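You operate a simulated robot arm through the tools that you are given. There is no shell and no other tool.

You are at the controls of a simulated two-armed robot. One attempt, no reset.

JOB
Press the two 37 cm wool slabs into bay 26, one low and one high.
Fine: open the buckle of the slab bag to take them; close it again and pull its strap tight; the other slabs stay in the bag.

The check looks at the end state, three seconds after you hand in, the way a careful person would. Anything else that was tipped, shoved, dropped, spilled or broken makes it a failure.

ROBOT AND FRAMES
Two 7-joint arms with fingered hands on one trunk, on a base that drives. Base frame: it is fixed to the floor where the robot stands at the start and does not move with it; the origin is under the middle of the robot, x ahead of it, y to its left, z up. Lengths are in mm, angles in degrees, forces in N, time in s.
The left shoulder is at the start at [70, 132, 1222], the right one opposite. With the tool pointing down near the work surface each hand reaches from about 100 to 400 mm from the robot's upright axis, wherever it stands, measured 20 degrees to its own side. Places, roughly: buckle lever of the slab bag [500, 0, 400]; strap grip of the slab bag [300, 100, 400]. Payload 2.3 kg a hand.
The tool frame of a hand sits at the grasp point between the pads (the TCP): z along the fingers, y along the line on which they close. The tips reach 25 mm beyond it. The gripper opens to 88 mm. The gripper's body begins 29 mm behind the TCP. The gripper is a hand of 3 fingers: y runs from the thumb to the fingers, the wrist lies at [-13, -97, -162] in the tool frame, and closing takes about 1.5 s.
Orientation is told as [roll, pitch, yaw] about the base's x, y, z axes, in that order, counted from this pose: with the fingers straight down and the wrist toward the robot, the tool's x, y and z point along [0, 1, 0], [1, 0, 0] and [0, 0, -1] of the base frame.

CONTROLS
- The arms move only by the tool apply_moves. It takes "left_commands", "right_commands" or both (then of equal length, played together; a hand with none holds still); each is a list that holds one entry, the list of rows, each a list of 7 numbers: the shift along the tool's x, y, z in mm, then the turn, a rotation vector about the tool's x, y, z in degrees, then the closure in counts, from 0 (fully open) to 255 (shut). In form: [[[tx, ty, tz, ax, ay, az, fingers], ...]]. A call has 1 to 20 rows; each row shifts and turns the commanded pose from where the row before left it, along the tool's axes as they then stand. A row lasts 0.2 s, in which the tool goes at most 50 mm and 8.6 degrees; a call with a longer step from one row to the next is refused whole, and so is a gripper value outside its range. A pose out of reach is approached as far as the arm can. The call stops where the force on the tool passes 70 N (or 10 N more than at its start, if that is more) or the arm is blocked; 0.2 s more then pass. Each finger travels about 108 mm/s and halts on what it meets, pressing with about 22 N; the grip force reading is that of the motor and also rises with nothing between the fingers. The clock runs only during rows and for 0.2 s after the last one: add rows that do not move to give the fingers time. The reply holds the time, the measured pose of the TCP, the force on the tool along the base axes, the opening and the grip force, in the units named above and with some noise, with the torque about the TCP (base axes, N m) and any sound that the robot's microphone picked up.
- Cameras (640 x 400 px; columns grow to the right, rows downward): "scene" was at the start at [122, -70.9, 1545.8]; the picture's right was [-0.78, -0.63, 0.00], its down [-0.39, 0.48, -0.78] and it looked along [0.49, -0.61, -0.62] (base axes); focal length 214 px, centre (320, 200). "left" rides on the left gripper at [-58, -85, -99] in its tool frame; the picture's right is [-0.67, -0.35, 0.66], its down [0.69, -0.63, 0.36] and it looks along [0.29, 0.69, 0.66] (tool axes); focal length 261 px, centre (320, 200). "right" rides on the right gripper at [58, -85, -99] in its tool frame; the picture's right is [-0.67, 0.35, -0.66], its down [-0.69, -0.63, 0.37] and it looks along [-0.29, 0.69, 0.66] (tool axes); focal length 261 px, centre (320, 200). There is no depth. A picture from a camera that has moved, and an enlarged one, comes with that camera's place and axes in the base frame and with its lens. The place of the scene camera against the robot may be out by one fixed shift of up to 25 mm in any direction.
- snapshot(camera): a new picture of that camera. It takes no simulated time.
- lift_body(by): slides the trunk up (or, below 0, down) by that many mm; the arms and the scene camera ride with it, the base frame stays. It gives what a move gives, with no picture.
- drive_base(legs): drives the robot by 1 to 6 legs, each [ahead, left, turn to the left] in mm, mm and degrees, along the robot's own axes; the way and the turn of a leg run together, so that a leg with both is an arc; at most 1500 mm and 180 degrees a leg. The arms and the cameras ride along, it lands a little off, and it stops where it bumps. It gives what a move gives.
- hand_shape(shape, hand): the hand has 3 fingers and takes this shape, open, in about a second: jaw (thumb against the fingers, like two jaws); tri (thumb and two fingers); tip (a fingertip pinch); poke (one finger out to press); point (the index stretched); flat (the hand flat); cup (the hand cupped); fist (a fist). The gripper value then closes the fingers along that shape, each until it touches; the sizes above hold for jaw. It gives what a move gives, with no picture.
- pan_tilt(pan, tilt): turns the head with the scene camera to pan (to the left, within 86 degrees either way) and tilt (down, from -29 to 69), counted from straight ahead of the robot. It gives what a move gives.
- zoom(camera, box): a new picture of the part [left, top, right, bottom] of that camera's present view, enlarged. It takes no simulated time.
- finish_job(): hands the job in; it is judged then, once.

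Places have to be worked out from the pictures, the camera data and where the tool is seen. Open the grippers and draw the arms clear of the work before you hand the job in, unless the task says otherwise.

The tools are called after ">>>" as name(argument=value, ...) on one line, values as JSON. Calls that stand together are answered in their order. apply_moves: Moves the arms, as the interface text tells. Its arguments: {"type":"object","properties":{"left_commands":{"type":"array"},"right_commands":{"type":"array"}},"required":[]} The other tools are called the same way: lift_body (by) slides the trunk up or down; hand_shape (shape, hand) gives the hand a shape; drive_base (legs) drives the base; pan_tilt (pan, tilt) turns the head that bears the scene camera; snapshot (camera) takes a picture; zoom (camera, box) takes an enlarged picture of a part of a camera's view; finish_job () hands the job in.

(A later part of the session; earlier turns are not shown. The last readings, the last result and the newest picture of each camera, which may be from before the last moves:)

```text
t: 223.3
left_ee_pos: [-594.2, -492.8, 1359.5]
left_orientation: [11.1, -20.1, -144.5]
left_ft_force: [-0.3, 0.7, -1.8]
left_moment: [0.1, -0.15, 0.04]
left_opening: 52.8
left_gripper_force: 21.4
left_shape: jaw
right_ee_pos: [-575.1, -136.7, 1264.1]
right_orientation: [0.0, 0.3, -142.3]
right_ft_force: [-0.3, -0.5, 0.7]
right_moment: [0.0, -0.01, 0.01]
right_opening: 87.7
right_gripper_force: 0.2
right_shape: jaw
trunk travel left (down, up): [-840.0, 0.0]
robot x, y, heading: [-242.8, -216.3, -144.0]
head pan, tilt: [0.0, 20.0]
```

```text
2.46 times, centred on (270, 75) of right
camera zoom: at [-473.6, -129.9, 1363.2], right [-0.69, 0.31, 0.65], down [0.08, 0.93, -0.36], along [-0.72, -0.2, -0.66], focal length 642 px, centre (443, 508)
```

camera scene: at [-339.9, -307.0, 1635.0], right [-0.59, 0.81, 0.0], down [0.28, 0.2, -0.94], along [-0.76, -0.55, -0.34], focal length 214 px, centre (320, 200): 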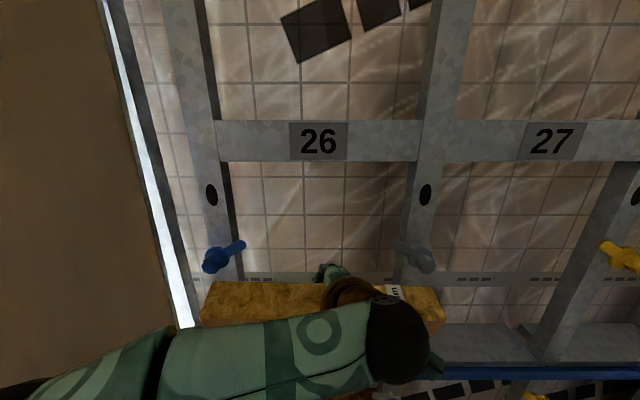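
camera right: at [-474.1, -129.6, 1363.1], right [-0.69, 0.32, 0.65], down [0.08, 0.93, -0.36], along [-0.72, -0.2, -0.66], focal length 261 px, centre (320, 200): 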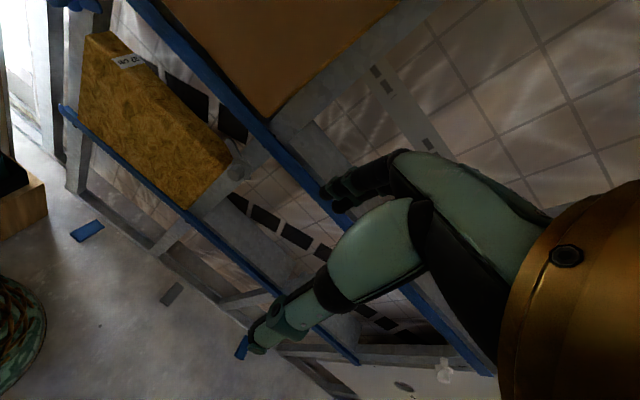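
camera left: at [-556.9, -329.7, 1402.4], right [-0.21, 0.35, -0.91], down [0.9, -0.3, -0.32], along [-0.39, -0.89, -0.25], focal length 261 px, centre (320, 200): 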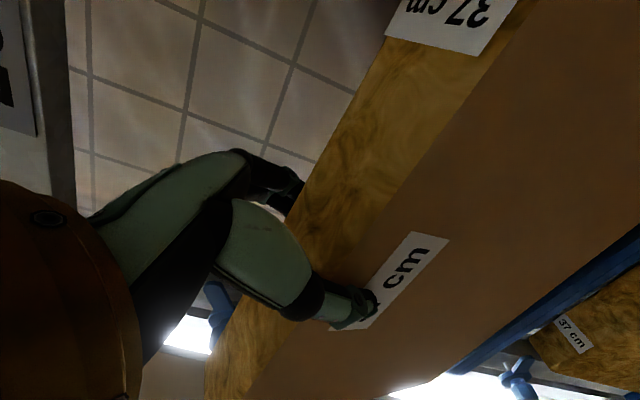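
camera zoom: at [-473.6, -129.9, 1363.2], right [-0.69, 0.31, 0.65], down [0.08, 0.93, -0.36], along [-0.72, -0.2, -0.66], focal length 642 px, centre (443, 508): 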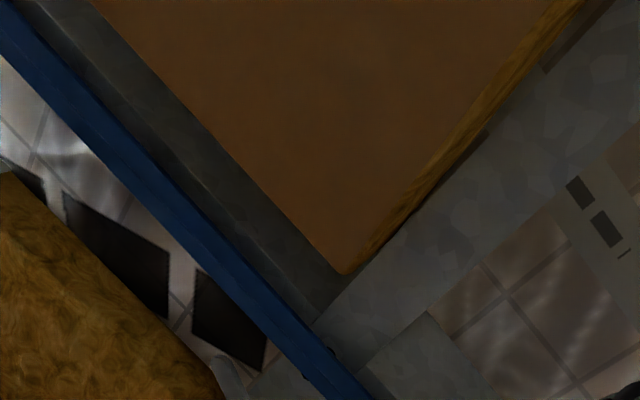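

Free entry now — the roll was the problem. I advance 20 mm more to W≈790.

>>> apply_moves(left_commands=[[[-0.8, 9.4, 3.3, 0, 0, 0, 255], [-0.8, 9.4, 3.3, 0, 0, 0, 255], [0, 0, 0, 0, 0, 0, 255]]])

>>> zoom(camera="right", box=[140, 0, 400, 150])

>>> snapshot(camera="left")

```text
t: 224.1
left_ee_pos: [-608.6, -503.3, 1359.2]
left_orientation: [11.1, -19.9, -144.5]
left_ft_force: [2.5, 2.0, -0.4]
left_moment: [0.41, -0.51, 0.06]
left_opening: 52.6
left_gripper_force: 21.9
left_shape: jaw
right_ee_pos: [-575.2, -135.3, 1264.0]
right_orientation: [0.0, 0.2, -142.4]
right_ft_force: [0.2, -0.4, 0.1]
right_moment: [0.01, 0.0, 0.0]
right_opening: 87.9
right_gripper_force: 0.1
right_shape: jaw
trunk travel left (down, up): [-840.0, 0.0]
robot x, y, heading: [-242.3, -214.8, -144.0]
head pan, tilt: [0.0, 20.0]
```

```text
2.46 times, centred on (270, 75) of right
camera zoom: at [-472.5, -129.1, 1363.4], right [-0.69, 0.32, 0.65], down [0.08, 0.93, -0.36], along [-0.72, -0.2, -0.66], focal length 642 px, centre (443, 508)
```

zoom: 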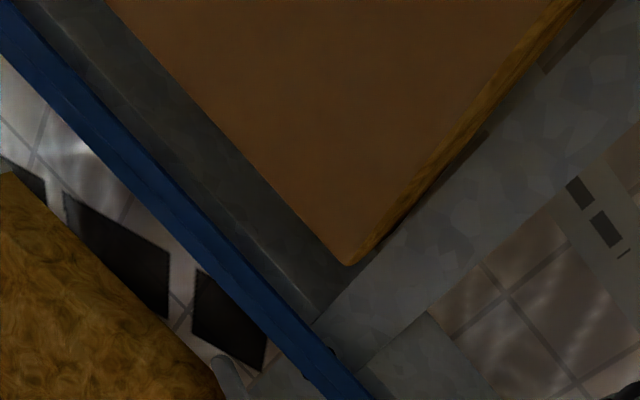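

```text
taken
camera left: at [-562.9, -378.4, 1412.6], right [-0.26, 0.47, -0.84], down [0.85, -0.31, -0.43], along [-0.46, -0.83, -0.32], focal length 261 px, centre (320, 200)
```

left: 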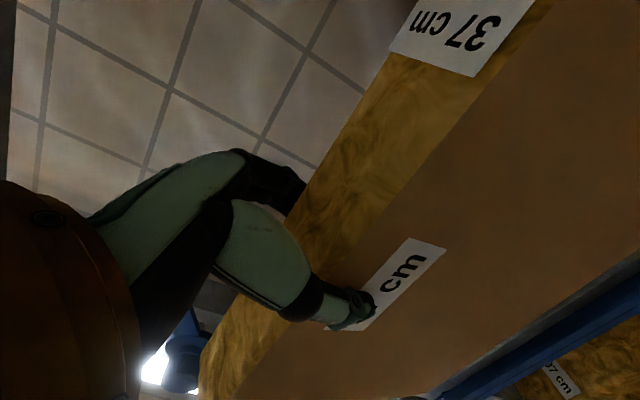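

Symmetric light contact (3 N). I lower onto the upper shelf: first 40 mm, then in small steps.

>>> apply_moves(left_commands=[[[-1.5, -2.7, 7.4, 0, 0, 0, 255], [-1.5, -2.7, 7.4, 0, 0, 0, 255], [-1.5, -2.7, 7.4, 0, 0, 0, 255], [-1.5, -2.7, 7.4, 0, 0, 0, 255], [0, 0, 0, 0, 0, 0, 255]]])

>>> apply_moves(left_commands=[[[-1.1, -2.1, 5.5, 0, 0, 0, 255], [0, 0, 0, 0, 0, 0, 255]]])

>>> apply_moves(left_commands=[[[-1.1, -2.1, 5.5, 0, 0, 0, 255], [0, 0, 0, 0, 0, 0, 255]]])

>>> zoom(camera="right", box=[140, 0, 400, 150])

```text
t: 225.3
left_ee_pos: [-609.7, -503.7, 1327.4]
left_orientation: [11.1, -20.0, -144.4]
left_ft_force: [1.2, 1.2, 0.3]
left_moment: [0.28, -0.4, 0.09]
left_opening: 52.3
left_gripper_force: 21.3
left_shape: jaw
right_ee_pos: [-575.8, -134.7, 1264.1]
right_orientation: [-0.1, 0.2, -142.4]
right_ft_force: [-0.4, -0.2, -0.2]
right_moment: [-0.03, -0.01, 0.0]
right_opening: 88.0
right_gripper_force: 0.0
right_shape: jaw
trunk travel left (down, up): [-840.0, 0.0]
robot x, y, heading: [-242.2, -218.0, -144.1]
head pan, tilt: [0.0, 20.0]
```

```text
t: 225.9
left_ee_pos: [-611.2, -503.3, 1322.0]
left_orientation: [11.1, -20.0, -144.4]
left_ft_force: [1.5, 1.0, -0.7]
left_moment: [0.2, -0.27, 0.02]
left_opening: 52.5
left_gripper_force: 22.1
left_shape: jaw
right_ee_pos: [-575.6, -136.5, 1264.0]
right_orientation: [0.1, 0.2, -142.3]
right_ft_force: [-0.1, -0.1, -0.4]
right_moment: [0.03, 0.0, 0.02]
right_opening: 87.8
right_gripper_force: 0.1
right_shape: jaw
trunk travel left (down, up): [-840.0, 0.0]
robot x, y, heading: [-239.5, -220.2, -144.0]
head pan, tilt: [0.0, 20.0]
```

```text
t: 226.5
left_ee_pos: [-609.3, -502.9, 1315.2]
left_orientation: [11.1, -20.0, -144.4]
left_ft_force: [0.7, 0.7, -0.2]
left_moment: [0.13, -0.24, 0.06]
left_opening: 52.7
left_gripper_force: 21.9
left_shape: jaw
right_ee_pos: [-575.8, -135.8, 1263.7]
right_orientation: [-0.1, 0.3, -142.2]
right_ft_force: [0.2, 0.3, -0.6]
right_moment: [-0.04, 0.03, -0.01]
right_opening: 87.8
right_gripper_force: 0.1
right_shape: jaw
trunk travel left (down, up): [-840.0, 0.0]
robot x, y, heading: [-239.4, -218.1, -144.0]
head pan, tilt: [0.0, 20.0]
```

```text
2.46 times, centred on (270, 75) of right
camera zoom: at [-472.8, -129.3, 1363.3], right [-0.69, 0.32, 0.65], down [0.08, 0.93, -0.36], along [-0.72, -0.2, -0.66], focal length 642 px, centre (443, 508)
```

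zoom: 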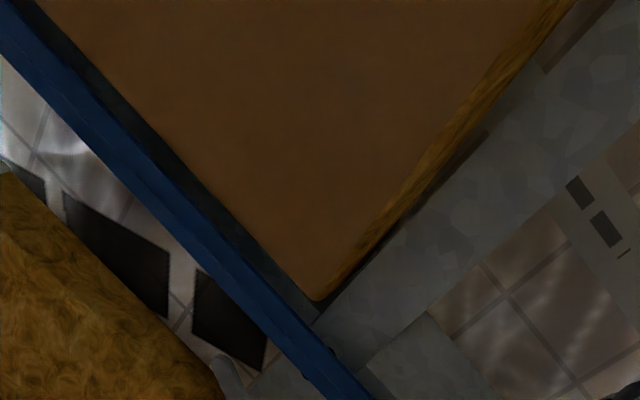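

Nearly down. Two or three more 5 mm steps until it bears.

>>> apply_moves(left_commands=[[[-0.9, -1.7, 4.6, 0, 0, 0, 255], [0, 0, 0, 0, 0, 0, 255]]])

>>> apply_moves(left_commands=[[[-0.9, -1.7, 4.6, 0, 0, 0, 255], [0, 0, 0, 0, 0, 0, 255]]])

>>> apply_moves(left_commands=[[[-0.9, -1.7, 4.6, 0, 0, 0, 255], [0, 0, 0, 0, 0, 0, 255]]])

```text
t: 227.1
left_ee_pos: [-609.3, -503.7, 1309.6]
left_orientation: [11.1, -19.9, -144.4]
left_ft_force: [0.6, 1.1, -0.2]
left_moment: [0.12, -0.21, 0.01]
left_opening: 52.5
left_gripper_force: 22.3
left_shape: jaw
right_ee_pos: [-573.8, -134.6, 1263.9]
right_orientation: [0.0, 0.3, -142.2]
right_ft_force: [-0.3, -0.9, 0.0]
right_moment: [-0.02, 0.01, 0.02]
right_opening: 87.9
right_gripper_force: 0.0
right_shape: jaw
trunk travel left (down, up): [-840.0, 0.0]
robot x, y, heading: [-244.3, -218.3, -143.9]
head pan, tilt: [0.0, 20.0]
```

```text
t: 227.7
left_ee_pos: [-609.4, -502.6, 1304.7]
left_orientation: [11.0, -20.2, -144.4]
left_ft_force: [0.4, 2.1, 1.3]
left_moment: [0.09, -0.17, 0.04]
left_opening: 52.4
left_gripper_force: 22.3
left_shape: jaw
right_ee_pos: [-575.1, -134.5, 1263.3]
right_orientation: [0.0, 0.2, -142.4]
right_ft_force: [-0.6, 0.1, -1.0]
right_moment: [0.0, -0.01, -0.02]
right_opening: 87.7
right_gripper_force: 0.1
right_shape: jaw
trunk travel left (down, up): [-840.0, 0.0]
robot x, y, heading: [-238.5, -214.4, -143.9]
head pan, tilt: [0.0, 20.0]
```

```text
t: 228.3
left_ee_pos: [-609.4, -498.9, 1302.8]
left_orientation: [11.2, -20.2, -144.7]
left_ft_force: [-1.0, 4.9, 7.5]
left_moment: [0.08, -0.05, -0.06]
left_opening: 52.8
left_gripper_force: 22.3
left_shape: jaw
right_ee_pos: [-575.1, -131.9, 1264.3]
right_orientation: [0.1, 0.1, -142.3]
right_ft_force: [0.8, 0.1, -1.2]
right_moment: [0.0, 0.01, 0.01]
right_opening: 87.9
right_gripper_force: 0.1
right_shape: jaw
trunk travel left (down, up): [-840.0, 0.0]
robot x, y, heading: [-238.4, -219.3, -144.1]
head pan, tilt: [0.0, 20.0]
```

It bears on the upper shelf at z≈1303. I swing the top in about the bottom edge, 20° → 6° as before.

>>> apply_moves(left_commands=[[[0.3, 0.6, -1.8, 0, 0, 0, 255], [-0.4, 18.2, 2.2, 3.43, 0, 0.68, 255], [-0.5, 18.2, 2.3, 3.43, 0, 0.68, 255], [0, 0, 0, 0, 0, 0, 255]]])

>>> zoom(camera="right", box=[140, 0, 400, 150])

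>>> zoom(camera="scene", box=[160, 220, 480, 400])

```text
t: 229.3
left_ee_pos: [-638.6, -522.0, 1309.3]
left_orientation: [11.2, -13.1, -144.4]
left_ft_force: [-0.6, 2.8, 3.8]
left_moment: [0.21, -0.26, 0.05]
left_opening: 52.7
left_gripper_force: 22.3
left_shape: jaw
right_ee_pos: [-575.1, -131.8, 1264.1]
right_orientation: [0.1, 0.2, -142.3]
right_ft_force: [-0.2, 0.1, 0.9]
right_moment: [0.01, -0.02, 0.02]
right_opening: 88.0
right_gripper_force: 0.1
right_shape: jaw
trunk travel left (down, up): [-840.0, 0.0]
robot x, y, heading: [-240.5, -218.3, -144.0]
head pan, tilt: [0.0, 20.0]
```

```text
2.46 times, centred on (270, 75) of right
camera zoom: at [-473.3, -127.0, 1363.1], right [-0.69, 0.32, 0.65], down [0.08, 0.93, -0.36], along [-0.72, -0.2, -0.66], focal length 642 px, centre (443, 508)
```

zoom: 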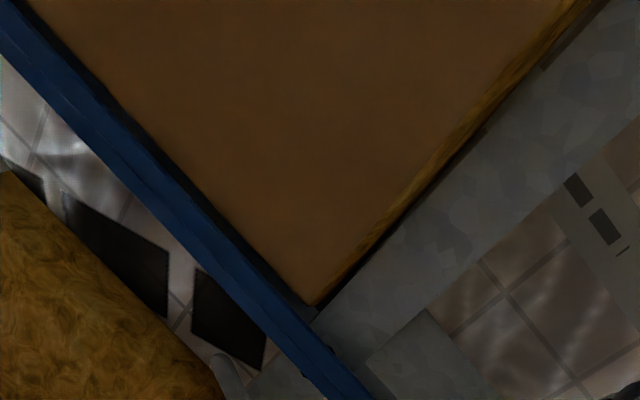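

```text
2.00 times, centred on (320, 310) of scene
camera zoom: at [-338.9, -303.9, 1635.2], right [-0.59, 0.81, 0.0], down [0.28, 0.2, -0.94], along [-0.76, -0.55, -0.34], focal length 429 px, centre (320, -20)
```

zoom: 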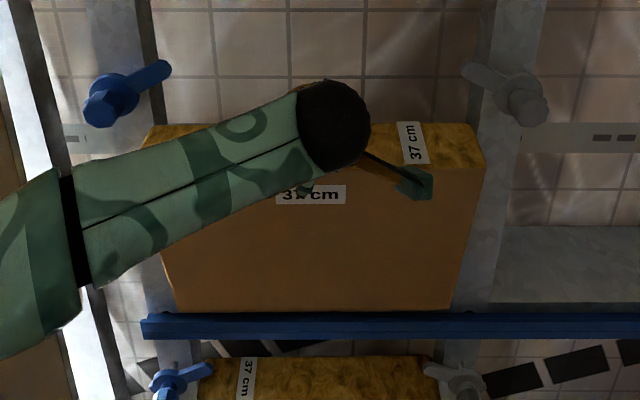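

The slab's bottom is behind the upper bar and between the studs. I continue the swing to about 3°.

>>> apply_moves(left_commands=[[[-0.4, 18.2, 2.2, 3.43, 0, 0.68, 255], [-0.4, 17.5, 2, 3.43, 0, 0.68, 255], [-0.2, 14, 1.2, 2.9, 0, 0.57, 255], [0, 0, 0, 0, 0, 0, 255]]])

>>> zoom(camera="scene", box=[160, 200, 480, 400])

>>> snapshot(camera="left")

>>> snapshot(camera="right")

```text
t: 230.3
left_ee_pos: [-668.8, -542.5, 1311.1]
left_orientation: [11.2, -5.9, -144.5]
left_ft_force: [1.0, 2.6, -2.2]
left_moment: [0.19, -0.3, 0.06]
left_opening: 52.6
left_gripper_force: 21.7
left_shape: jaw
left hand out of reach, approached as far as the arm can: row 3
right_ee_pos: [-575.7, -135.0, 1263.6]
right_orientation: [0.0, 0.3, -142.3]
right_ft_force: [1.1, 0.3, 0.5]
right_moment: [-0.02, -0.02, 0.04]
right_opening: 87.7
right_gripper_force: 0.1
right_shape: jaw
trunk travel left (down, up): [-840.0, 0.0]
robot x, y, heading: [-238.1, -219.3, -144.0]
head pan, tilt: [0.0, 20.0]
```

```text
2.00 times, centred on (320, 300) of scene
camera zoom: at [-339.5, -305.2, 1635.0], right [-0.59, 0.81, 0.0], down [0.28, 0.2, -0.94], along [-0.76, -0.55, -0.34], focal length 429 px, centre (320, 0)
```

zoom: 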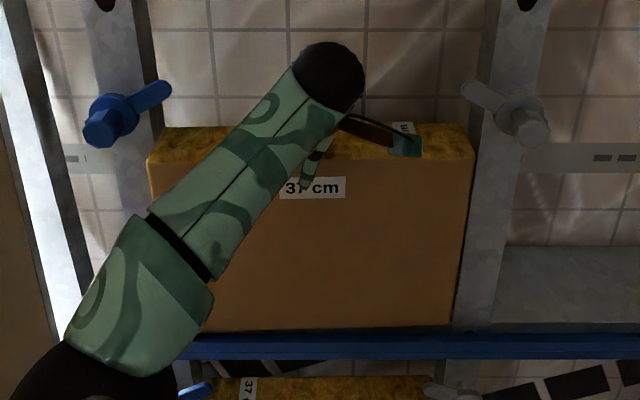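

```text
taken
camera left: at [-635.5, -427.9, 1389.3], right [-0.09, 0.59, -0.81], down [0.92, -0.26, -0.29], along [-0.38, -0.77, -0.52], focal length 261 px, centre (320, 200)
```

left: 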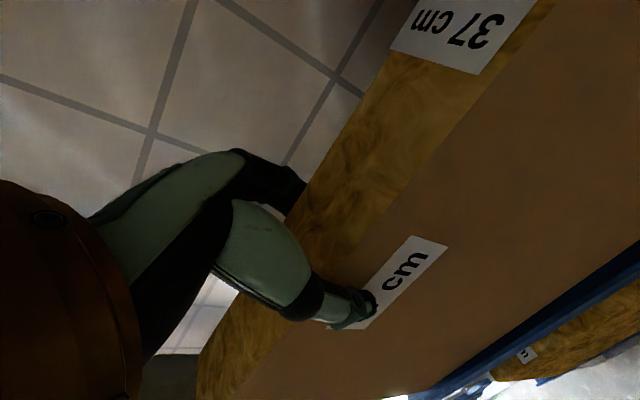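

```text
taken
camera right: at [-473.7, -128.1, 1363.0], right [-0.69, 0.32, 0.65], down [0.08, 0.93, -0.36], along [-0.72, -0.2, -0.66], focal length 261 px, centre (320, 200)
```

right: 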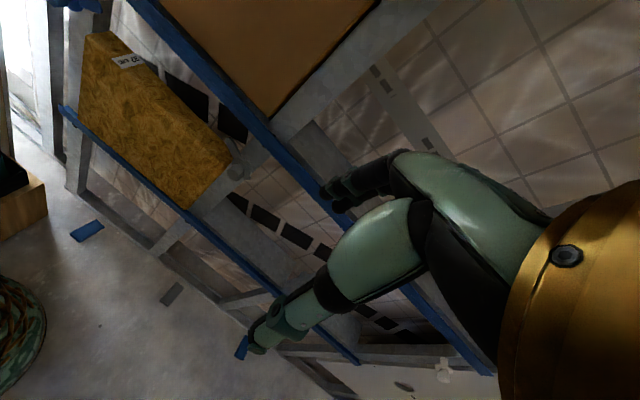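

Slab 3 stands in the high place, about 6° from upright and under the clips. I open the left hand and lift it out straight upward along the slab.

>>> apply_moves(left_commands=[[[0, 0, 1, 0, 0, 0, 255], [0, 0, 0, 0, 0, 0, 150], [0, 0, 0, 0, 0, 0, 60], [0, 0, 0, 0, 0, 0, 0], [0, 0, 0, 0, 0, 0, 0], [0, 0, 0, 0, 0, 0, 0]]])

>>> zoom(camera="scene", box=[160, 200, 480, 400])

>>> snapshot(camera="left")

```text
t: 231.7
left_ee_pos: [-667.5, -545.6, 1310.8]
left_orientation: [11.1, -6.0, -144.4]
left_ft_force: [-0.4, 0.3, 0.1]
left_moment: [0.02, 0.0, 0.0]
left_opening: 87.5
left_gripper_force: 0.1
left_shape: jaw
right_ee_pos: [-575.8, -135.7, 1264.7]
right_orientation: [0.0, 0.1, -142.3]
right_ft_force: [-0.5, 0.4, -0.4]
right_moment: [-0.05, 0.0, 0.04]
right_opening: 87.8
right_gripper_force: 0.0
right_shape: jaw
trunk travel left (down, up): [-840.0, 0.0]
robot x, y, heading: [-238.0, -214.3, -144.1]
head pan, tilt: [0.0, 20.0]
```

```text
2.00 times, centred on (320, 300) of scene
camera zoom: at [-339.2, -306.7, 1635.0], right [-0.59, 0.81, 0.0], down [0.28, 0.2, -0.94], along [-0.76, -0.55, -0.34], focal length 429 px, centre (320, 0)
```

zoom: 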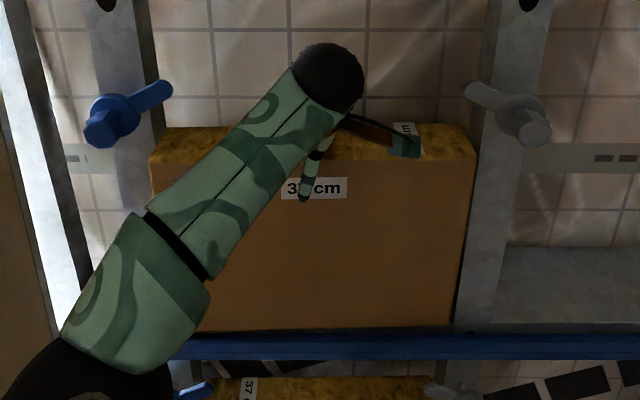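

```text
taken
camera left: at [-635.2, -429.7, 1388.6], right [-0.09, 0.59, -0.8], down [0.92, -0.25, -0.29], along [-0.38, -0.77, -0.52], focal length 261 px, centre (320, 200)
```

left: 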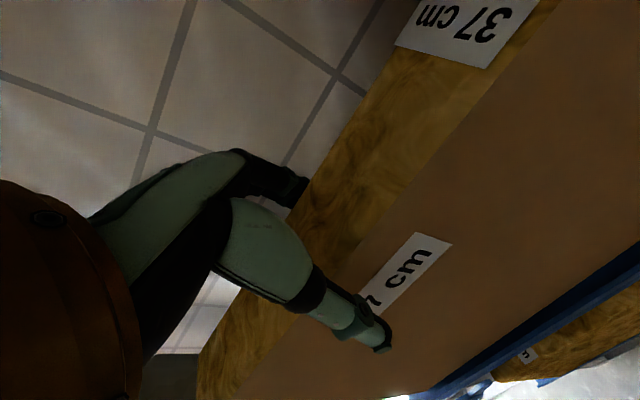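

Released and it stands. I lift the hand 90 mm along its own axis, then withdraw.

>>> apply_moves(left_commands=[[[0, 0, -15, 0, 0, 0, 0], [0, 0, -25, 0, 0, 0, 0], [0, 0, -30, 0, 0, 0, 0], [0, 0, 0, 0, 0, 0, 0]]])

>>> snapshot(camera="left")

```text
t: 232.7
left_ee_pos: [-651.5, -531.8, 1351.3]
left_orientation: [11.2, -5.9, -144.5]
left_ft_force: [0.8, -0.5, 0.0]
left_moment: [-0.01, 0.02, -0.05]
left_opening: 87.6
left_gripper_force: 0.0
left_shape: jaw
left hand out of reach, approached as far as the arm can: row 1, 2, 3
right_ee_pos: [-576.8, -134.8, 1264.2]
right_orientation: [0.0, 0.3, -142.4]
right_ft_force: [0.0, -0.2, 0.0]
right_moment: [-0.01, -0.03, 0.02]
right_opening: 88.0
right_gripper_force: 0.1
right_shape: jaw
trunk travel left (down, up): [-840.0, 0.0]
robot x, y, heading: [-240.7, -220.1, -144.0]
head pan, tilt: [0.0, 20.0]
```

```text
taken
camera left: at [-618.6, -416.8, 1429.8], right [-0.09, 0.59, -0.8], down [0.92, -0.26, -0.29], along [-0.38, -0.77, -0.52], focal length 261 px, centre (320, 200)
```

left: 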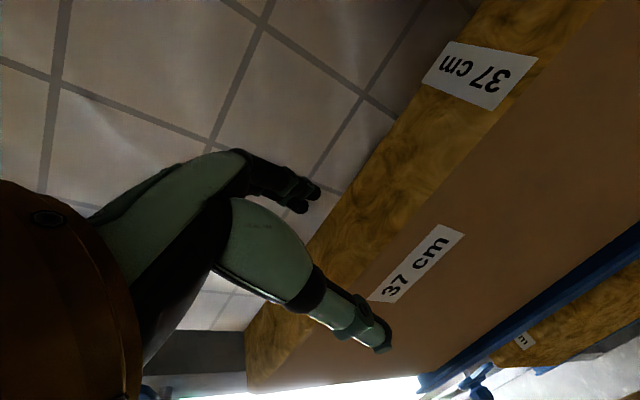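

The fingers are just above the slab's top. I roll them forward-up 15° for extra clearance and then withdraw backward.

>>> apply_moves(left_commands=[[[0, 0, 0, -7.35, 0, -1.45, 0], [0, 0, 0, -7.35, 0, -1.45, 0], [0, 0, 0, 0, 0, 0, 0]]])

>>> snapshot(camera="left")

>>> zoom(camera="scene", box=[200, 180, 420, 320])

```text
t: 233.5
left_ee_pos: [-660.1, -533.2, 1366.0]
left_orientation: [11.6, -18.6, -144.5]
left_ft_force: [0.2, 0.4, 1.0]
left_moment: [-0.01, -0.03, -0.02]
left_opening: 87.7
left_gripper_force: 0.0
left_shape: jaw
left hand out of reach, approached as far as the arm can: row 1, 2
right_ee_pos: [-575.3, -136.8, 1262.9]
right_orientation: [-0.1, 0.2, -142.2]
right_ft_force: [1.3, -0.7, 0.0]
right_moment: [0.02, 0.01, 0.0]
right_opening: 87.8
right_gripper_force: 0.0
right_shape: jaw
trunk travel left (down, up): [-840.0, 0.0]
robot x, y, heading: [-237.1, -222.5, -144.2]
head pan, tilt: [0.0, 20.0]
```

```text
taken
camera left: at [-615.5, -410.0, 1421.2], right [-0.24, 0.48, -0.85], down [0.86, -0.3, -0.41], along [-0.45, -0.83, -0.34], focal length 261 px, centre (320, 200)
```

left: 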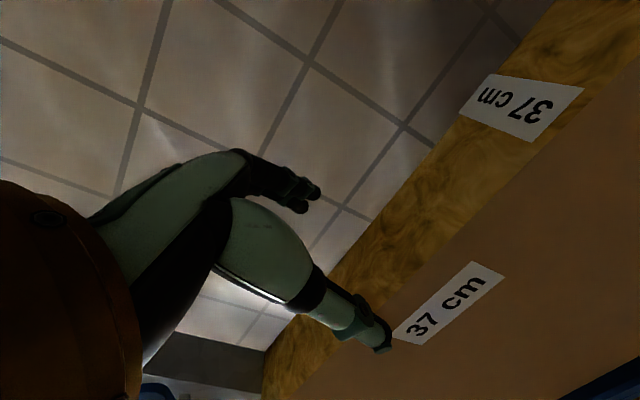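

```text
2.86 times, centred on (310, 250) of scene
camera zoom: at [-339.2, -307.4, 1635.0], right [-0.59, 0.81, 0.0], down [0.28, 0.2, -0.94], along [-0.76, -0.55, -0.34], focal length 613 px, centre (349, 57)
```

zoom: 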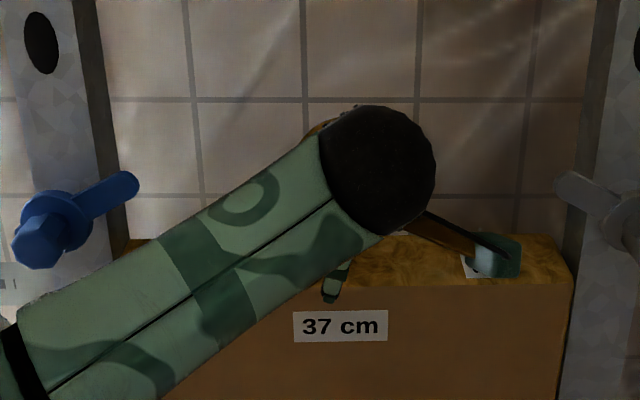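

Fingers are now well above the slab. I withdraw the left hand 160 mm.

>>> apply_moves(left_commands=[[[1.3, -19, -6.2, 0, 0, 0, 0], [2.6, -37.9, -12.5, 0, 0, 0, 0], [2.6, -37.9, -12.5, 0, 0, 0, 0], [2.6, -37.9, -12.5, 0, 0, 0, 0]]])

>>> drive_base(legs=[[-150, 0, 0]])

>>> snapshot(camera="scene")

>>> zoom(camera="scene", box=[220, 200, 460, 400])

```text
t: 234.5
left_ee_pos: [-544.5, -451.9, 1359.8]
left_orientation: [11.0, -21.1, -144.2]
left_ft_force: [-0.3, 0.2, -0.7]
left_moment: [-0.01, -0.05, 0.02]
left_opening: 87.5
left_gripper_force: 0.1
left_shape: jaw
right_ee_pos: [-574.2, -136.0, 1264.9]
right_orientation: [0.1, 0.1, -142.3]
right_ft_force: [-0.8, 0.8, 0.0]
right_moment: [-0.03, 0.01, 0.01]
right_opening: 87.9
right_gripper_force: 0.0
right_shape: jaw
trunk travel left (down, up): [-840.0, 0.0]
robot x, y, heading: [-238.6, -219.7, -144.2]
head pan, tilt: [0.0, 20.0]
```

```text
t: 235.8
left_ee_pos: [-429.5, -368.9, 1357.9]
left_orientation: [11.1, -20.9, -144.4]
left_ft_force: [-0.3, -0.3, 0.3]
left_moment: [0.04, -0.01, 0.0]
left_opening: 87.7
left_gripper_force: 0.1
left_shape: jaw
right_ee_pos: [-459.5, -50.7, 1263.1]
right_orientation: [-0.1, 0.3, -142.2]
right_ft_force: [0.8, 1.1, -0.1]
right_moment: [0.0, -0.02, 0.02]
right_opening: 87.8
right_gripper_force: 0.1
right_shape: jaw
trunk travel left (down, up): [-840.0, 0.0]
robot x, y, heading: [-117.9, -129.9, -143.8]
head pan, tilt: [0.0, 20.0]
```

```text
taken
camera scene: at [-223.8, -223.6, 1634.5], right [-0.59, 0.81, 0.0], down [0.28, 0.2, -0.94], along [-0.76, -0.55, -0.35], focal length 214 px, centre (320, 200)
```

scene: 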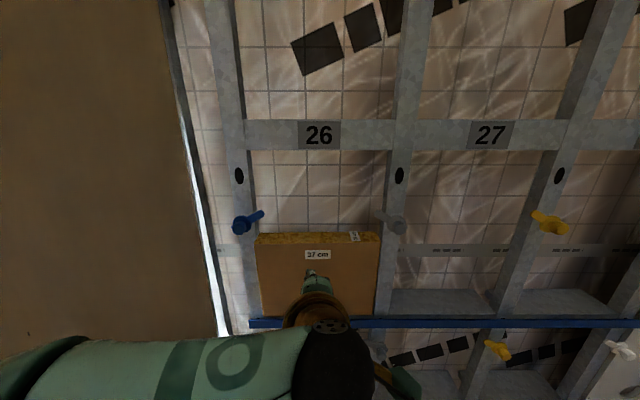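

```text
2.00 times, centred on (340, 300) of scene
camera zoom: at [-223.8, -223.6, 1634.5], right [-0.59, 0.81, 0.0], down [0.28, 0.2, -0.94], along [-0.76, -0.55, -0.35], focal length 429 px, centre (280, 0)
```

zoom: 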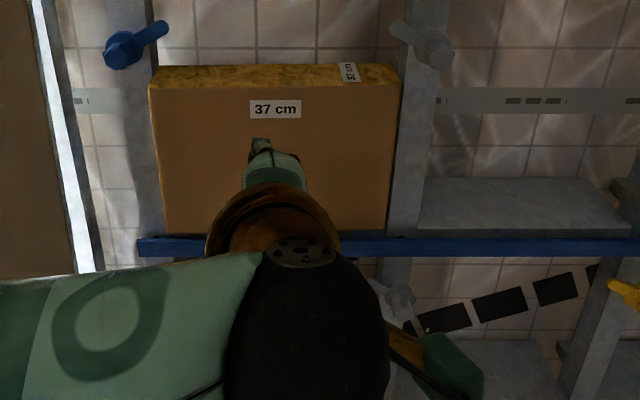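

Slab 3 stands in the high place. I straighten the left hand and lower it out of the view to inspect both slabs.

>>> apply_moves(left_commands=[[[0, 0, 0, 6.87, 0, 1.35, 0], [0, 0, 0, 6.87, 0, 1.35, 0], [0, 0, 0, 6.87, 0, 1.35, 0], [0, 0, 0, 0, -5.5, 0, 0], [0, 0, 0, 0, -5.5, 0, 0], [30, -10, 30, 0, 0, 0, 0], [30, -10, 30, 0, 0, 0, 0], [30, -10, 30, 0, 0, 0, 0], [30, -10, 30, 0, 0, 0, 0], [20, -10, 35, 0, 0, 0, 0], [20, 0, 35, 0, 0, 0, 0], [0, 0, 35, 0, 0, 0, 0]]])

>>> snapshot(camera="scene")

>>> pan_tilt(pan=0, tilt=30)

>>> zoom(camera="scene", box=[220, 120, 440, 330])

>>> zoom(camera="right", box=[0, 0, 320, 240])

```text
t: 238.4
left_ee_pos: [-301.8, -474.5, 1136.3]
left_orientation: [0.0, 0.2, -144.5]
left_ft_force: [0.4, 0.3, -0.4]
left_moment: [-0.02, 0.0, 0.0]
left_opening: 87.9
left_gripper_force: 0.0
left_shape: jaw
left hand out of reach, approached as far as the arm can: row 11, 12
right_ee_pos: [-458.3, -49.2, 1262.4]
right_orientation: [0.0, 0.4, -142.2]
right_ft_force: [-0.8, -0.5, -0.2]
right_moment: [0.03, 0.01, -0.05]
right_opening: 87.8
right_gripper_force: 0.1
right_shape: jaw
trunk travel left (down, up): [-840.0, 0.0]
robot x, y, heading: [-121.5, -130.5, -144.2]
head pan, tilt: [0.0, 20.0]
```

```text
taken
camera scene: at [-221.1, -221.6, 1634.9], right [-0.59, 0.81, 0.0], down [0.28, 0.2, -0.94], along [-0.76, -0.55, -0.34], focal length 214 px, centre (320, 200)
```

scene: 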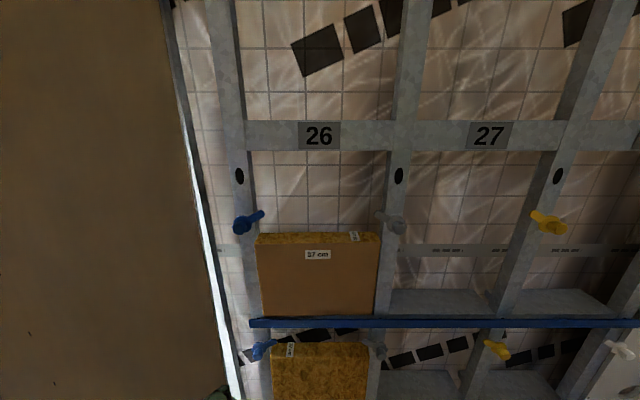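

```text
t: 239.2
left_ee_pos: [-301.3, -474.2, 1138.3]
left_orientation: [0.1, 0.1, -144.4]
left_ft_force: [0.4, 0.5, 0.0]
left_moment: [0.01, -0.01, -0.01]
left_opening: 87.7
left_gripper_force: 0.1
left_shape: jaw
right_ee_pos: [-457.6, -50.1, 1263.4]
right_orientation: [-0.1, 0.3, -142.3]
right_ft_force: [-1.1, 0.6, -0.1]
right_moment: [0.01, -0.02, 0.01]
right_opening: 88.0
right_gripper_force: 0.2
right_shape: jaw
trunk travel left (down, up): [-840.0, 0.0]
robot x, y, heading: [-119.1, -132.5, -143.8]
head pan, tilt: [0.0, 30.0]
```

```text
1.90 times, centred on (330, 225) of scene
camera zoom: at [-217.8, -219.3, 1619.0], right [-0.59, 0.81, 0.0], down [0.4, 0.29, -0.87], along [-0.7, -0.51, -0.5], focal length 408 px, centre (301, 152)
```

zoom: 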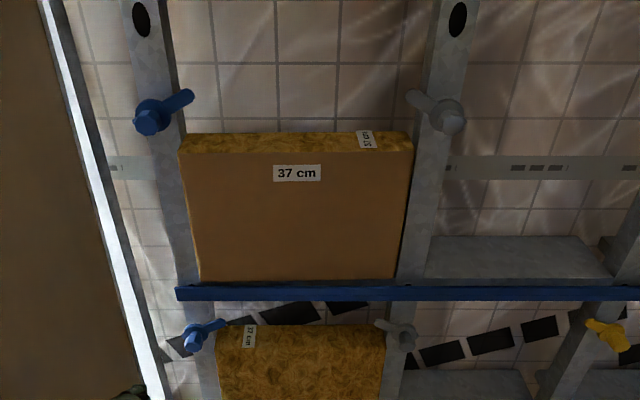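

```text
1.67 times, centred on (160, 120) of right
camera zoom: at [-354.3, -43.3, 1363.2], right [-0.69, 0.31, 0.65], down [0.08, 0.93, -0.36], along [-0.72, -0.2, -0.66], focal length 434 px, centre (587, 333)
```

zoom: 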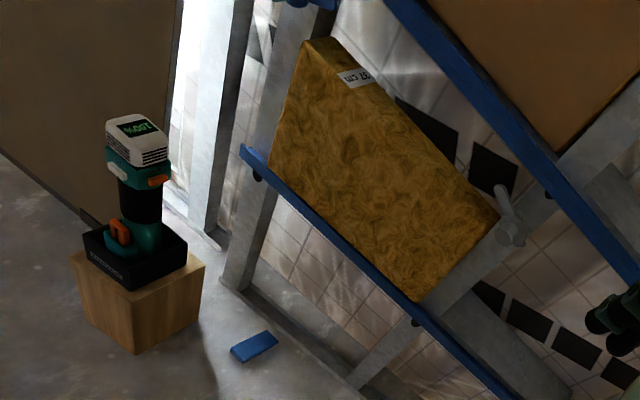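

Both slabs are in, but slab 3's top seems still to lean slightly proud at the upper left (side friction holds it). I'll press it with the closed left hand: close it, bring it in front of the slab's upper middle and drive 175 mm closer.

>>> apply_moves(left_commands=[[[-40, 0, -20, 0, 0, 0, 120], [-40, 0, -20, 0, 0, 0, 255], [-40, 0, -25, 0, 0, 0, 255], [-40, 0, -25, 0, 0, 0, 255], [0, 0, -25, 0, 0, 0, 255], [0, 0, 0, 0, 0, 0, 255]]])

>>> drive_base(legs=[[175, 0, 0]])

>>> snapshot(camera="scene")

>>> snapshot(camera="left")

>>> snapshot(camera="right")

```text
t: 240.6
left_ee_pos: [-392.8, -344.8, 1252.7]
left_orientation: [0.1, 0.0, -144.5]
left_ft_force: [0.3, 0.4, -0.9]
left_moment: [-0.02, 0.03, -0.02]
left_opening: 0.0
left_gripper_force: 22.4
left_shape: jaw
right_ee_pos: [-455.8, -48.8, 1264.5]
right_orientation: [-0.1, 0.2, -142.3]
right_ft_force: [0.7, 0.3, -0.3]
right_moment: [0.02, 0.03, -0.04]
right_opening: 87.8
right_gripper_force: 0.1
right_shape: jaw
trunk travel left (down, up): [-840.0, 0.0]
robot x, y, heading: [-122.3, -130.0, -144.1]
head pan, tilt: [0.0, 30.0]
```

```text
t: 242.0
left_ee_pos: [-530.6, -442.8, 1251.6]
left_orientation: [0.1, -0.1, -144.5]
left_ft_force: [0.9, 0.7, -0.8]
left_moment: [0.01, -0.01, 0.01]
left_opening: 0.1
left_gripper_force: 21.3
left_shape: jaw
right_ee_pos: [-592.0, -147.4, 1264.6]
right_orientation: [0.0, 0.0, -142.4]
right_ft_force: [0.7, 0.0, -0.3]
right_moment: [-0.01, -0.02, 0.04]
right_opening: 87.6
right_gripper_force: 0.1
right_shape: jaw
trunk travel left (down, up): [-840.0, 0.0]
robot x, y, heading: [-258.0, -231.9, -144.0]
head pan, tilt: [0.0, 30.0]
```

```text
taken
camera scene: at [-352.5, -316.6, 1619.5], right [-0.59, 0.81, 0.0], down [0.4, 0.29, -0.87], along [-0.7, -0.51, -0.5], focal length 214 px, centre (320, 200)
```

scene: 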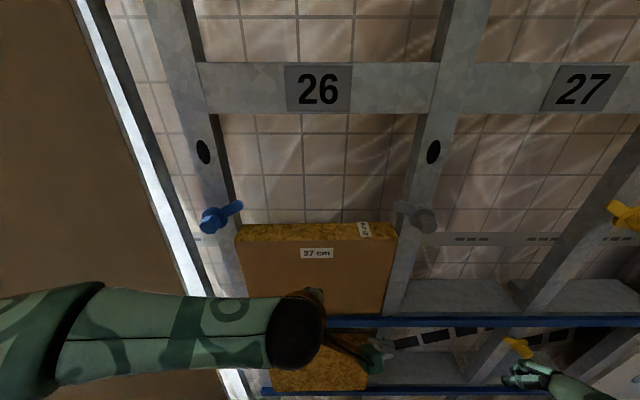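

```text
taken
camera left: at [-493.2, -346.9, 1353.1], right [-0.11, 0.75, -0.66], down [0.91, -0.19, -0.37], along [-0.4, -0.64, -0.66], focal length 261 px, centre (320, 200)
```

left: 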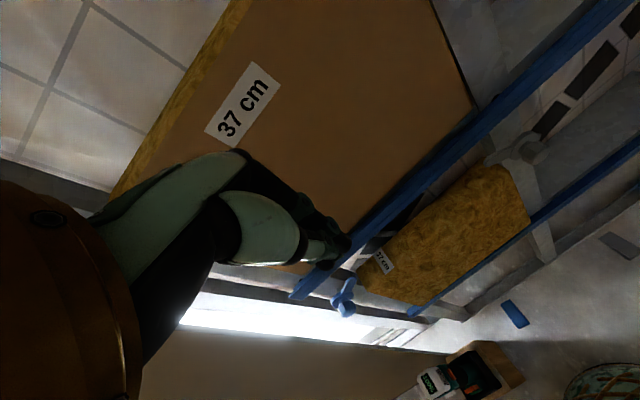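

```text
taken
camera right: at [-489.5, -141.1, 1363.8], right [-0.69, 0.32, 0.66], down [0.08, 0.93, -0.36], along [-0.72, -0.2, -0.66], focal length 261 px, centre (320, 200)
```

right: 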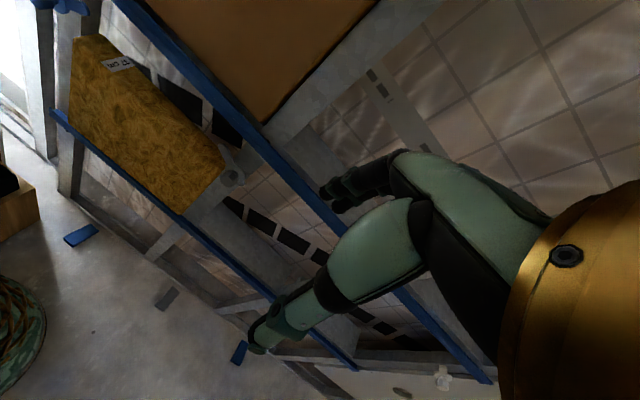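

The closed left hand is in front of slab 3's upper part. I advance 100 mm, then press in 8 mm steps, reading force.

>>> apply_moves(left_commands=[[[0, 35, 0, 0, 0, 0, 255], [0, 35, 0, 0, 0, 0, 255], [0, 30, 0, 0, 0, 0, 255], [0, 0, 0, 0, 0, 0, 255]]])

>>> apply_moves(left_commands=[[[0, 8, 0, 0, 0, 0, 255], [0, 8, 0, 0, 0, 0, 255], [0, 0, 0, 0, 0, 0, 255]]])

>>> apply_moves(left_commands=[[[0, 8, 0, 0, 0, 0, 255], [0, 8, 0, 0, 0, 0, 255], [0, 0, 0, 0, 0, 0, 255]]])

>>> zoom(camera="scene", box=[200, 180, 460, 350])

```text
t: 243.0
left_ee_pos: [-616.4, -504.0, 1251.5]
left_orientation: [0.1, -0.1, -144.4]
left_ft_force: [-0.2, -0.6, 1.3]
left_moment: [0.0, 0.03, -0.04]
left_opening: 0.1
left_gripper_force: 22.5
left_shape: jaw
right_ee_pos: [-596.1, -149.8, 1263.5]
right_orientation: [0.0, 0.3, -142.4]
right_ft_force: [0.4, 0.0, 0.0]
right_moment: [0.01, -0.01, 0.02]
right_opening: 87.9
right_gripper_force: 0.1
right_shape: jaw
trunk travel left (down, up): [-840.0, 0.0]
robot x, y, heading: [-261.1, -233.4, -144.1]
head pan, tilt: [0.0, 30.0]
```

```text
t: 243.8
left_ee_pos: [-626.8, -510.7, 1251.2]
left_orientation: [0.0, -0.1, -144.7]
left_ft_force: [1.7, 1.3, 1.6]
left_moment: [-0.13, 0.07, 0.0]
left_opening: 0.1
left_gripper_force: 21.8
left_shape: jaw
right_ee_pos: [-593.9, -148.5, 1263.4]
right_orientation: [0.0, 0.2, -142.4]
right_ft_force: [-1.0, 0.5, 0.0]
right_moment: [0.0, 0.0, 0.0]
right_opening: 87.8
right_gripper_force: 0.0
right_shape: jaw
trunk travel left (down, up): [-840.0, 0.0]
robot x, y, heading: [-259.0, -233.5, -144.2]
head pan, tilt: [0.0, 30.0]
```

```text
t: 244.6
left_ee_pos: [-639.5, -520.1, 1251.2]
left_orientation: [0.1, -0.1, -144.5]
left_ft_force: [2.2, 2.3, 0.7]
left_moment: [-0.04, 0.05, 0.01]
left_opening: 0.0
left_gripper_force: 21.6
left_shape: jaw
right_ee_pos: [-594.0, -149.3, 1263.6]
right_orientation: [0.0, 0.2, -142.4]
right_ft_force: [-0.3, -0.3, 0.8]
right_moment: [0.0, -0.03, 0.02]
right_opening: 87.9
right_gripper_force: 0.1
right_shape: jaw
trunk travel left (down, up): [-840.0, 0.0]
robot x, y, heading: [-264.1, -233.9, -144.1]
head pan, tilt: [0.0, 30.0]
```

```text
2.35 times, centred on (330, 265) of scene
camera zoom: at [-355.4, -318.4, 1619.1], right [-0.59, 0.81, 0.0], down [0.4, 0.29, -0.87], along [-0.7, -0.51, -0.5], focal length 505 px, centre (296, 47)
```

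zoom: 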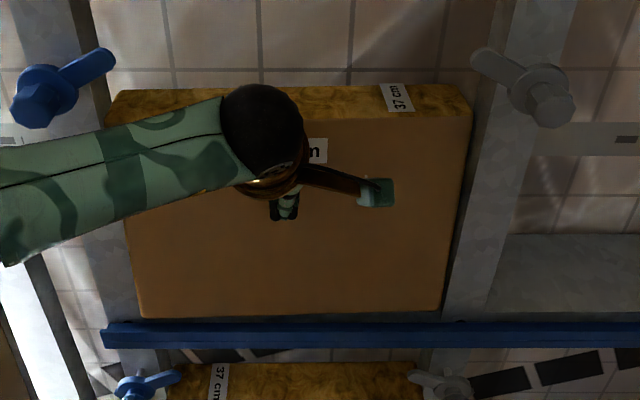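

Only about 3 N while the slab slides in. I press on in 8 mm steps.

>>> apply_moves(left_commands=[[[0, 8, 0, 0, 0, 0, 255], [0, 8, 0, 0, 0, 0, 255], [0, 0, 0, 0, 0, 0, 255]]])

>>> zoom(camera="scene", box=[200, 180, 460, 350])

>>> snapshot(camera="left")

```text
t: 245.4
left_ee_pos: [-652.3, -530.4, 1251.3]
left_orientation: [0.1, 0.0, -144.5]
left_ft_force: [2.2, 2.6, 2.4]
left_moment: [-0.06, 0.06, 0.01]
left_opening: 0.0
left_gripper_force: 22.3
left_shape: jaw
right_ee_pos: [-593.5, -148.0, 1265.1]
right_orientation: [0.0, 0.2, -142.4]
right_ft_force: [0.7, 0.0, -0.7]
right_moment: [0.03, -0.01, -0.05]
right_opening: 87.8
right_gripper_force: 0.1
right_shape: jaw
trunk travel left (down, up): [-840.0, 0.0]
robot x, y, heading: [-261.2, -233.7, -143.9]
head pan, tilt: [0.0, 30.0]
```

```text
2.35 times, centred on (330, 265) of scene
camera zoom: at [-354.8, -318.0, 1619.2], right [-0.59, 0.81, 0.0], down [0.4, 0.29, -0.87], along [-0.7, -0.51, -0.5], focal length 505 px, centre (296, 47)
```

zoom: 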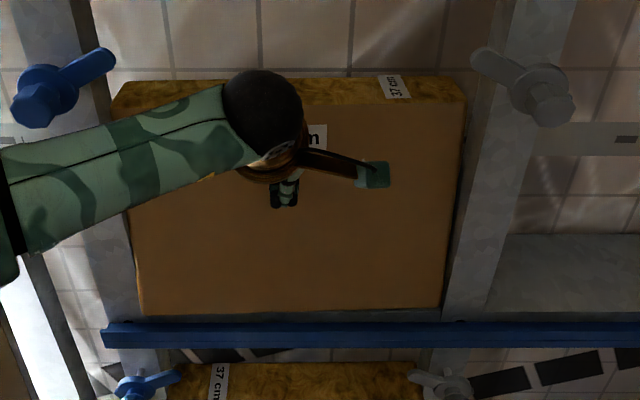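

```text
taken
camera left: at [-616.0, -434.1, 1352.7], right [-0.11, 0.75, -0.66], down [0.91, -0.19, -0.37], along [-0.4, -0.64, -0.66], focal length 261 px, centre (320, 200)
```

left: 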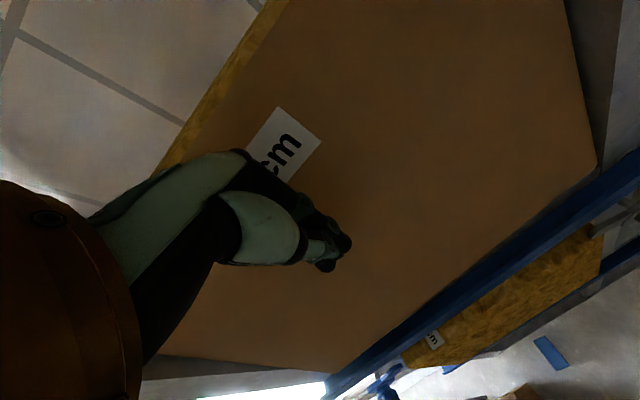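

Slab 3 is now behind the stud faces all round, upright on the shelf. I retract the left hand, lower the trunk 480 mm and press slab 1 the same way.

>>> apply_moves(left_commands=[[[0, -20, 0, 0, 0, 0, 255], [0, -40, 0, 0, 0, 0, 255], [0, -40, 0, 0, 0, 0, 255], [0, -40, 0, 0, 0, 0, 255]]])

>>> lift_body(by=-480)

>>> pan_tilt(pan=0, tilt=20)

>>> snapshot(camera="scene")

>>> snapshot(camera="left")

```text
t: 246.4
left_ee_pos: [-538.6, -448.7, 1252.6]
left_orientation: [0.1, 0.0, -144.5]
left_ft_force: [-0.3, -0.2, -0.2]
left_moment: [-0.02, 0.0, 0.02]
left_opening: 0.0
left_gripper_force: 21.7
left_shape: jaw
right_ee_pos: [-594.1, -149.8, 1262.9]
right_orientation: [0.0, 0.3, -142.4]
right_ft_force: [-0.6, -0.3, 1.2]
right_moment: [0.04, -0.02, 0.02]
right_opening: 87.7
right_gripper_force: 0.1
right_shape: jaw
trunk travel left (down, up): [-840.0, 0.0]
robot x, y, heading: [-261.6, -231.8, -144.2]
head pan, tilt: [0.0, 30.0]
```

```text
refused: -480 is not a number from -400 to 400
```

```text
t: 247.2
left_ee_pos: [-540.4, -450.0, 1253.7]
left_orientation: [0.0, 0.1, -144.6]
left_ft_force: [-1.2, 1.0, 0.0]
left_moment: [0.01, 0.03, -0.02]
left_opening: 0.1
left_gripper_force: 21.5
left_shape: jaw
right_ee_pos: [-596.3, -150.3, 1264.2]
right_orientation: [0.1, 0.2, -142.3]
right_ft_force: [-0.1, 1.3, 0.8]
right_moment: [0.0, 0.01, -0.02]
right_opening: 87.9
right_gripper_force: 0.1
right_shape: jaw
trunk travel left (down, up): [-840.0, 0.0]
robot x, y, heading: [-259.1, -234.1, -144.2]
head pan, tilt: [0.0, 20.0]
```

```text
taken
camera scene: at [-358.7, -321.1, 1635.0], right [-0.59, 0.81, 0.0], down [0.28, 0.2, -0.94], along [-0.76, -0.55, -0.34], focal length 214 px, centre (320, 200)
```

scene: 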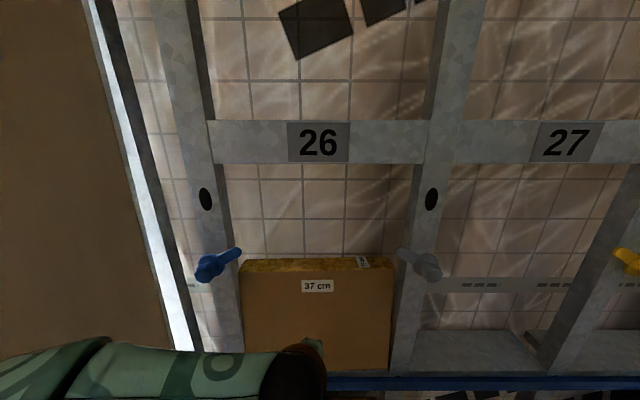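

```text
taken
camera left: at [-502.9, -354.7, 1353.2], right [-0.1, 0.75, -0.66], down [0.91, -0.19, -0.36], along [-0.4, -0.64, -0.66], focal length 261 px, centre (320, 200)
```

left: 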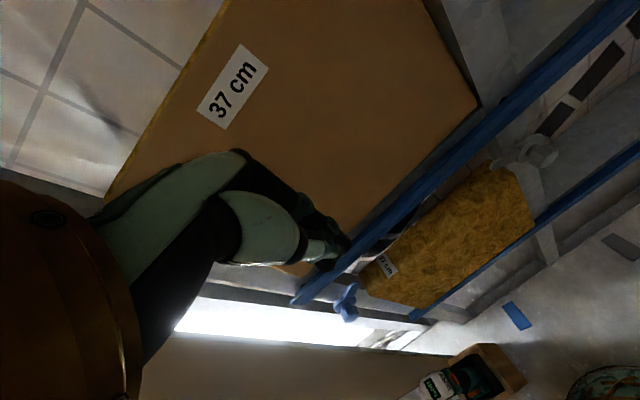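

Slab 3 is flush inside. The lift is limited to 400 per call, so I lower 400 and then 80.

>>> lift_body(by=-400)

>>> lift_body(by=-80)

>>> snapshot(camera="scene")

>>> zoom(camera="scene", box=[200, 0, 460, 320])

>>> snapshot(camera="left")

```text
t: 251.0
left_ee_pos: [-539.0, -450.5, 852.7]
left_orientation: [0.1, 0.0, -144.4]
left_ft_force: [0.2, -0.2, -0.2]
left_moment: [-0.04, -0.03, 0.01]
left_opening: 0.1
left_gripper_force: 22.3
left_shape: jaw
right_ee_pos: [-595.5, -149.7, 865.0]
right_orientation: [-0.1, 0.3, -142.4]
right_ft_force: [-0.5, -0.1, -1.0]
right_moment: [-0.01, 0.03, -0.01]
right_opening: 88.0
right_gripper_force: 0.1
right_shape: jaw
trunk travel left (down, up): [-440.0, 400.0]
robot x, y, heading: [-258.1, -236.1, -143.9]
head pan, tilt: [0.0, 20.0]
```

```text
t: 252.2
left_ee_pos: [-539.3, -450.4, 772.3]
left_orientation: [0.1, 0.0, -144.4]
left_ft_force: [-0.1, 0.0, 0.6]
left_moment: [-0.02, 0.0, -0.03]
left_opening: 0.0
left_gripper_force: 22.1
left_shape: jaw
right_ee_pos: [-596.1, -149.5, 782.9]
right_orientation: [0.1, 0.3, -142.4]
right_ft_force: [0.2, -1.0, 0.6]
right_moment: [0.03, -0.02, 0.0]
right_opening: 88.4
right_gripper_force: 0.1
right_shape: jaw
trunk travel left (down, up): [-360.0, 480.0]
robot x, y, heading: [-255.4, -237.4, -144.3]
head pan, tilt: [0.0, 20.0]
```

```text
taken
camera scene: at [-358.8, -321.3, 1155.0], right [-0.59, 0.81, 0.0], down [0.28, 0.2, -0.94], along [-0.76, -0.55, -0.34], focal length 214 px, centre (320, 200)
```

scene: 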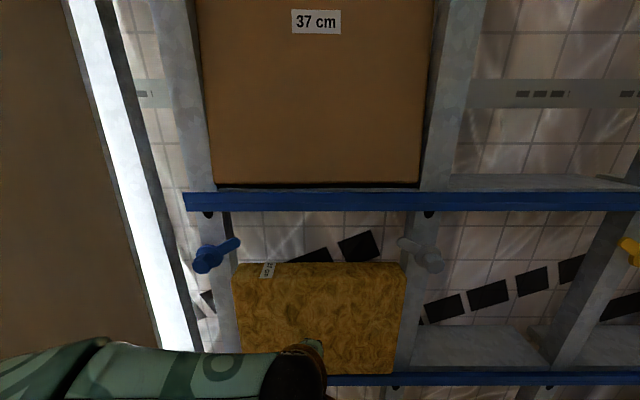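

```text
1.25 times, centred on (330, 160) of scene
camera zoom: at [-358.8, -321.3, 1155.0], right [-0.59, 0.81, 0.0], down [0.28, 0.2, -0.94], along [-0.76, -0.55, -0.34], focal length 268 px, centre (308, 250)
```

zoom: 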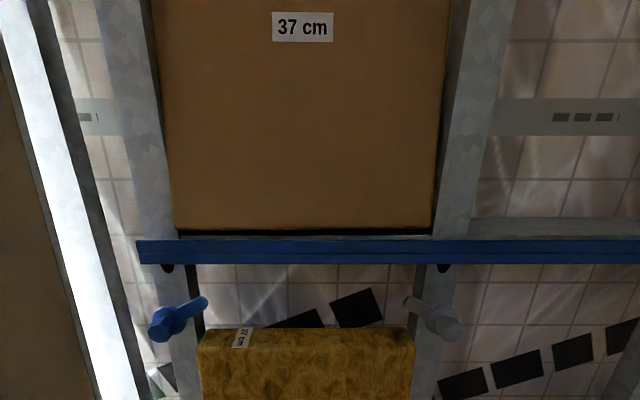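

```text
taken
camera left: at [-502.7, -354.7, 873.2], right [-0.1, 0.75, -0.66], down [0.91, -0.19, -0.36], along [-0.4, -0.64, -0.66], focal length 261 px, centre (320, 200)
```

left: 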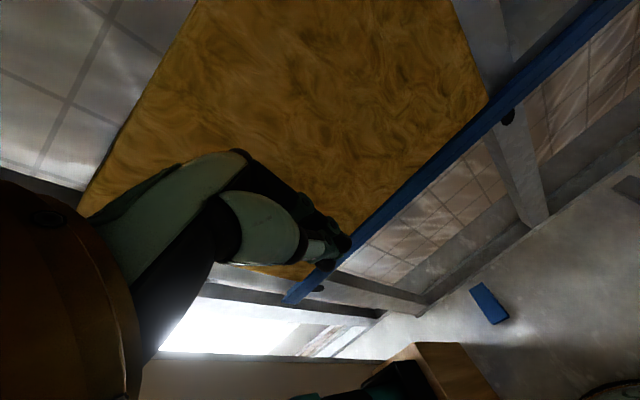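

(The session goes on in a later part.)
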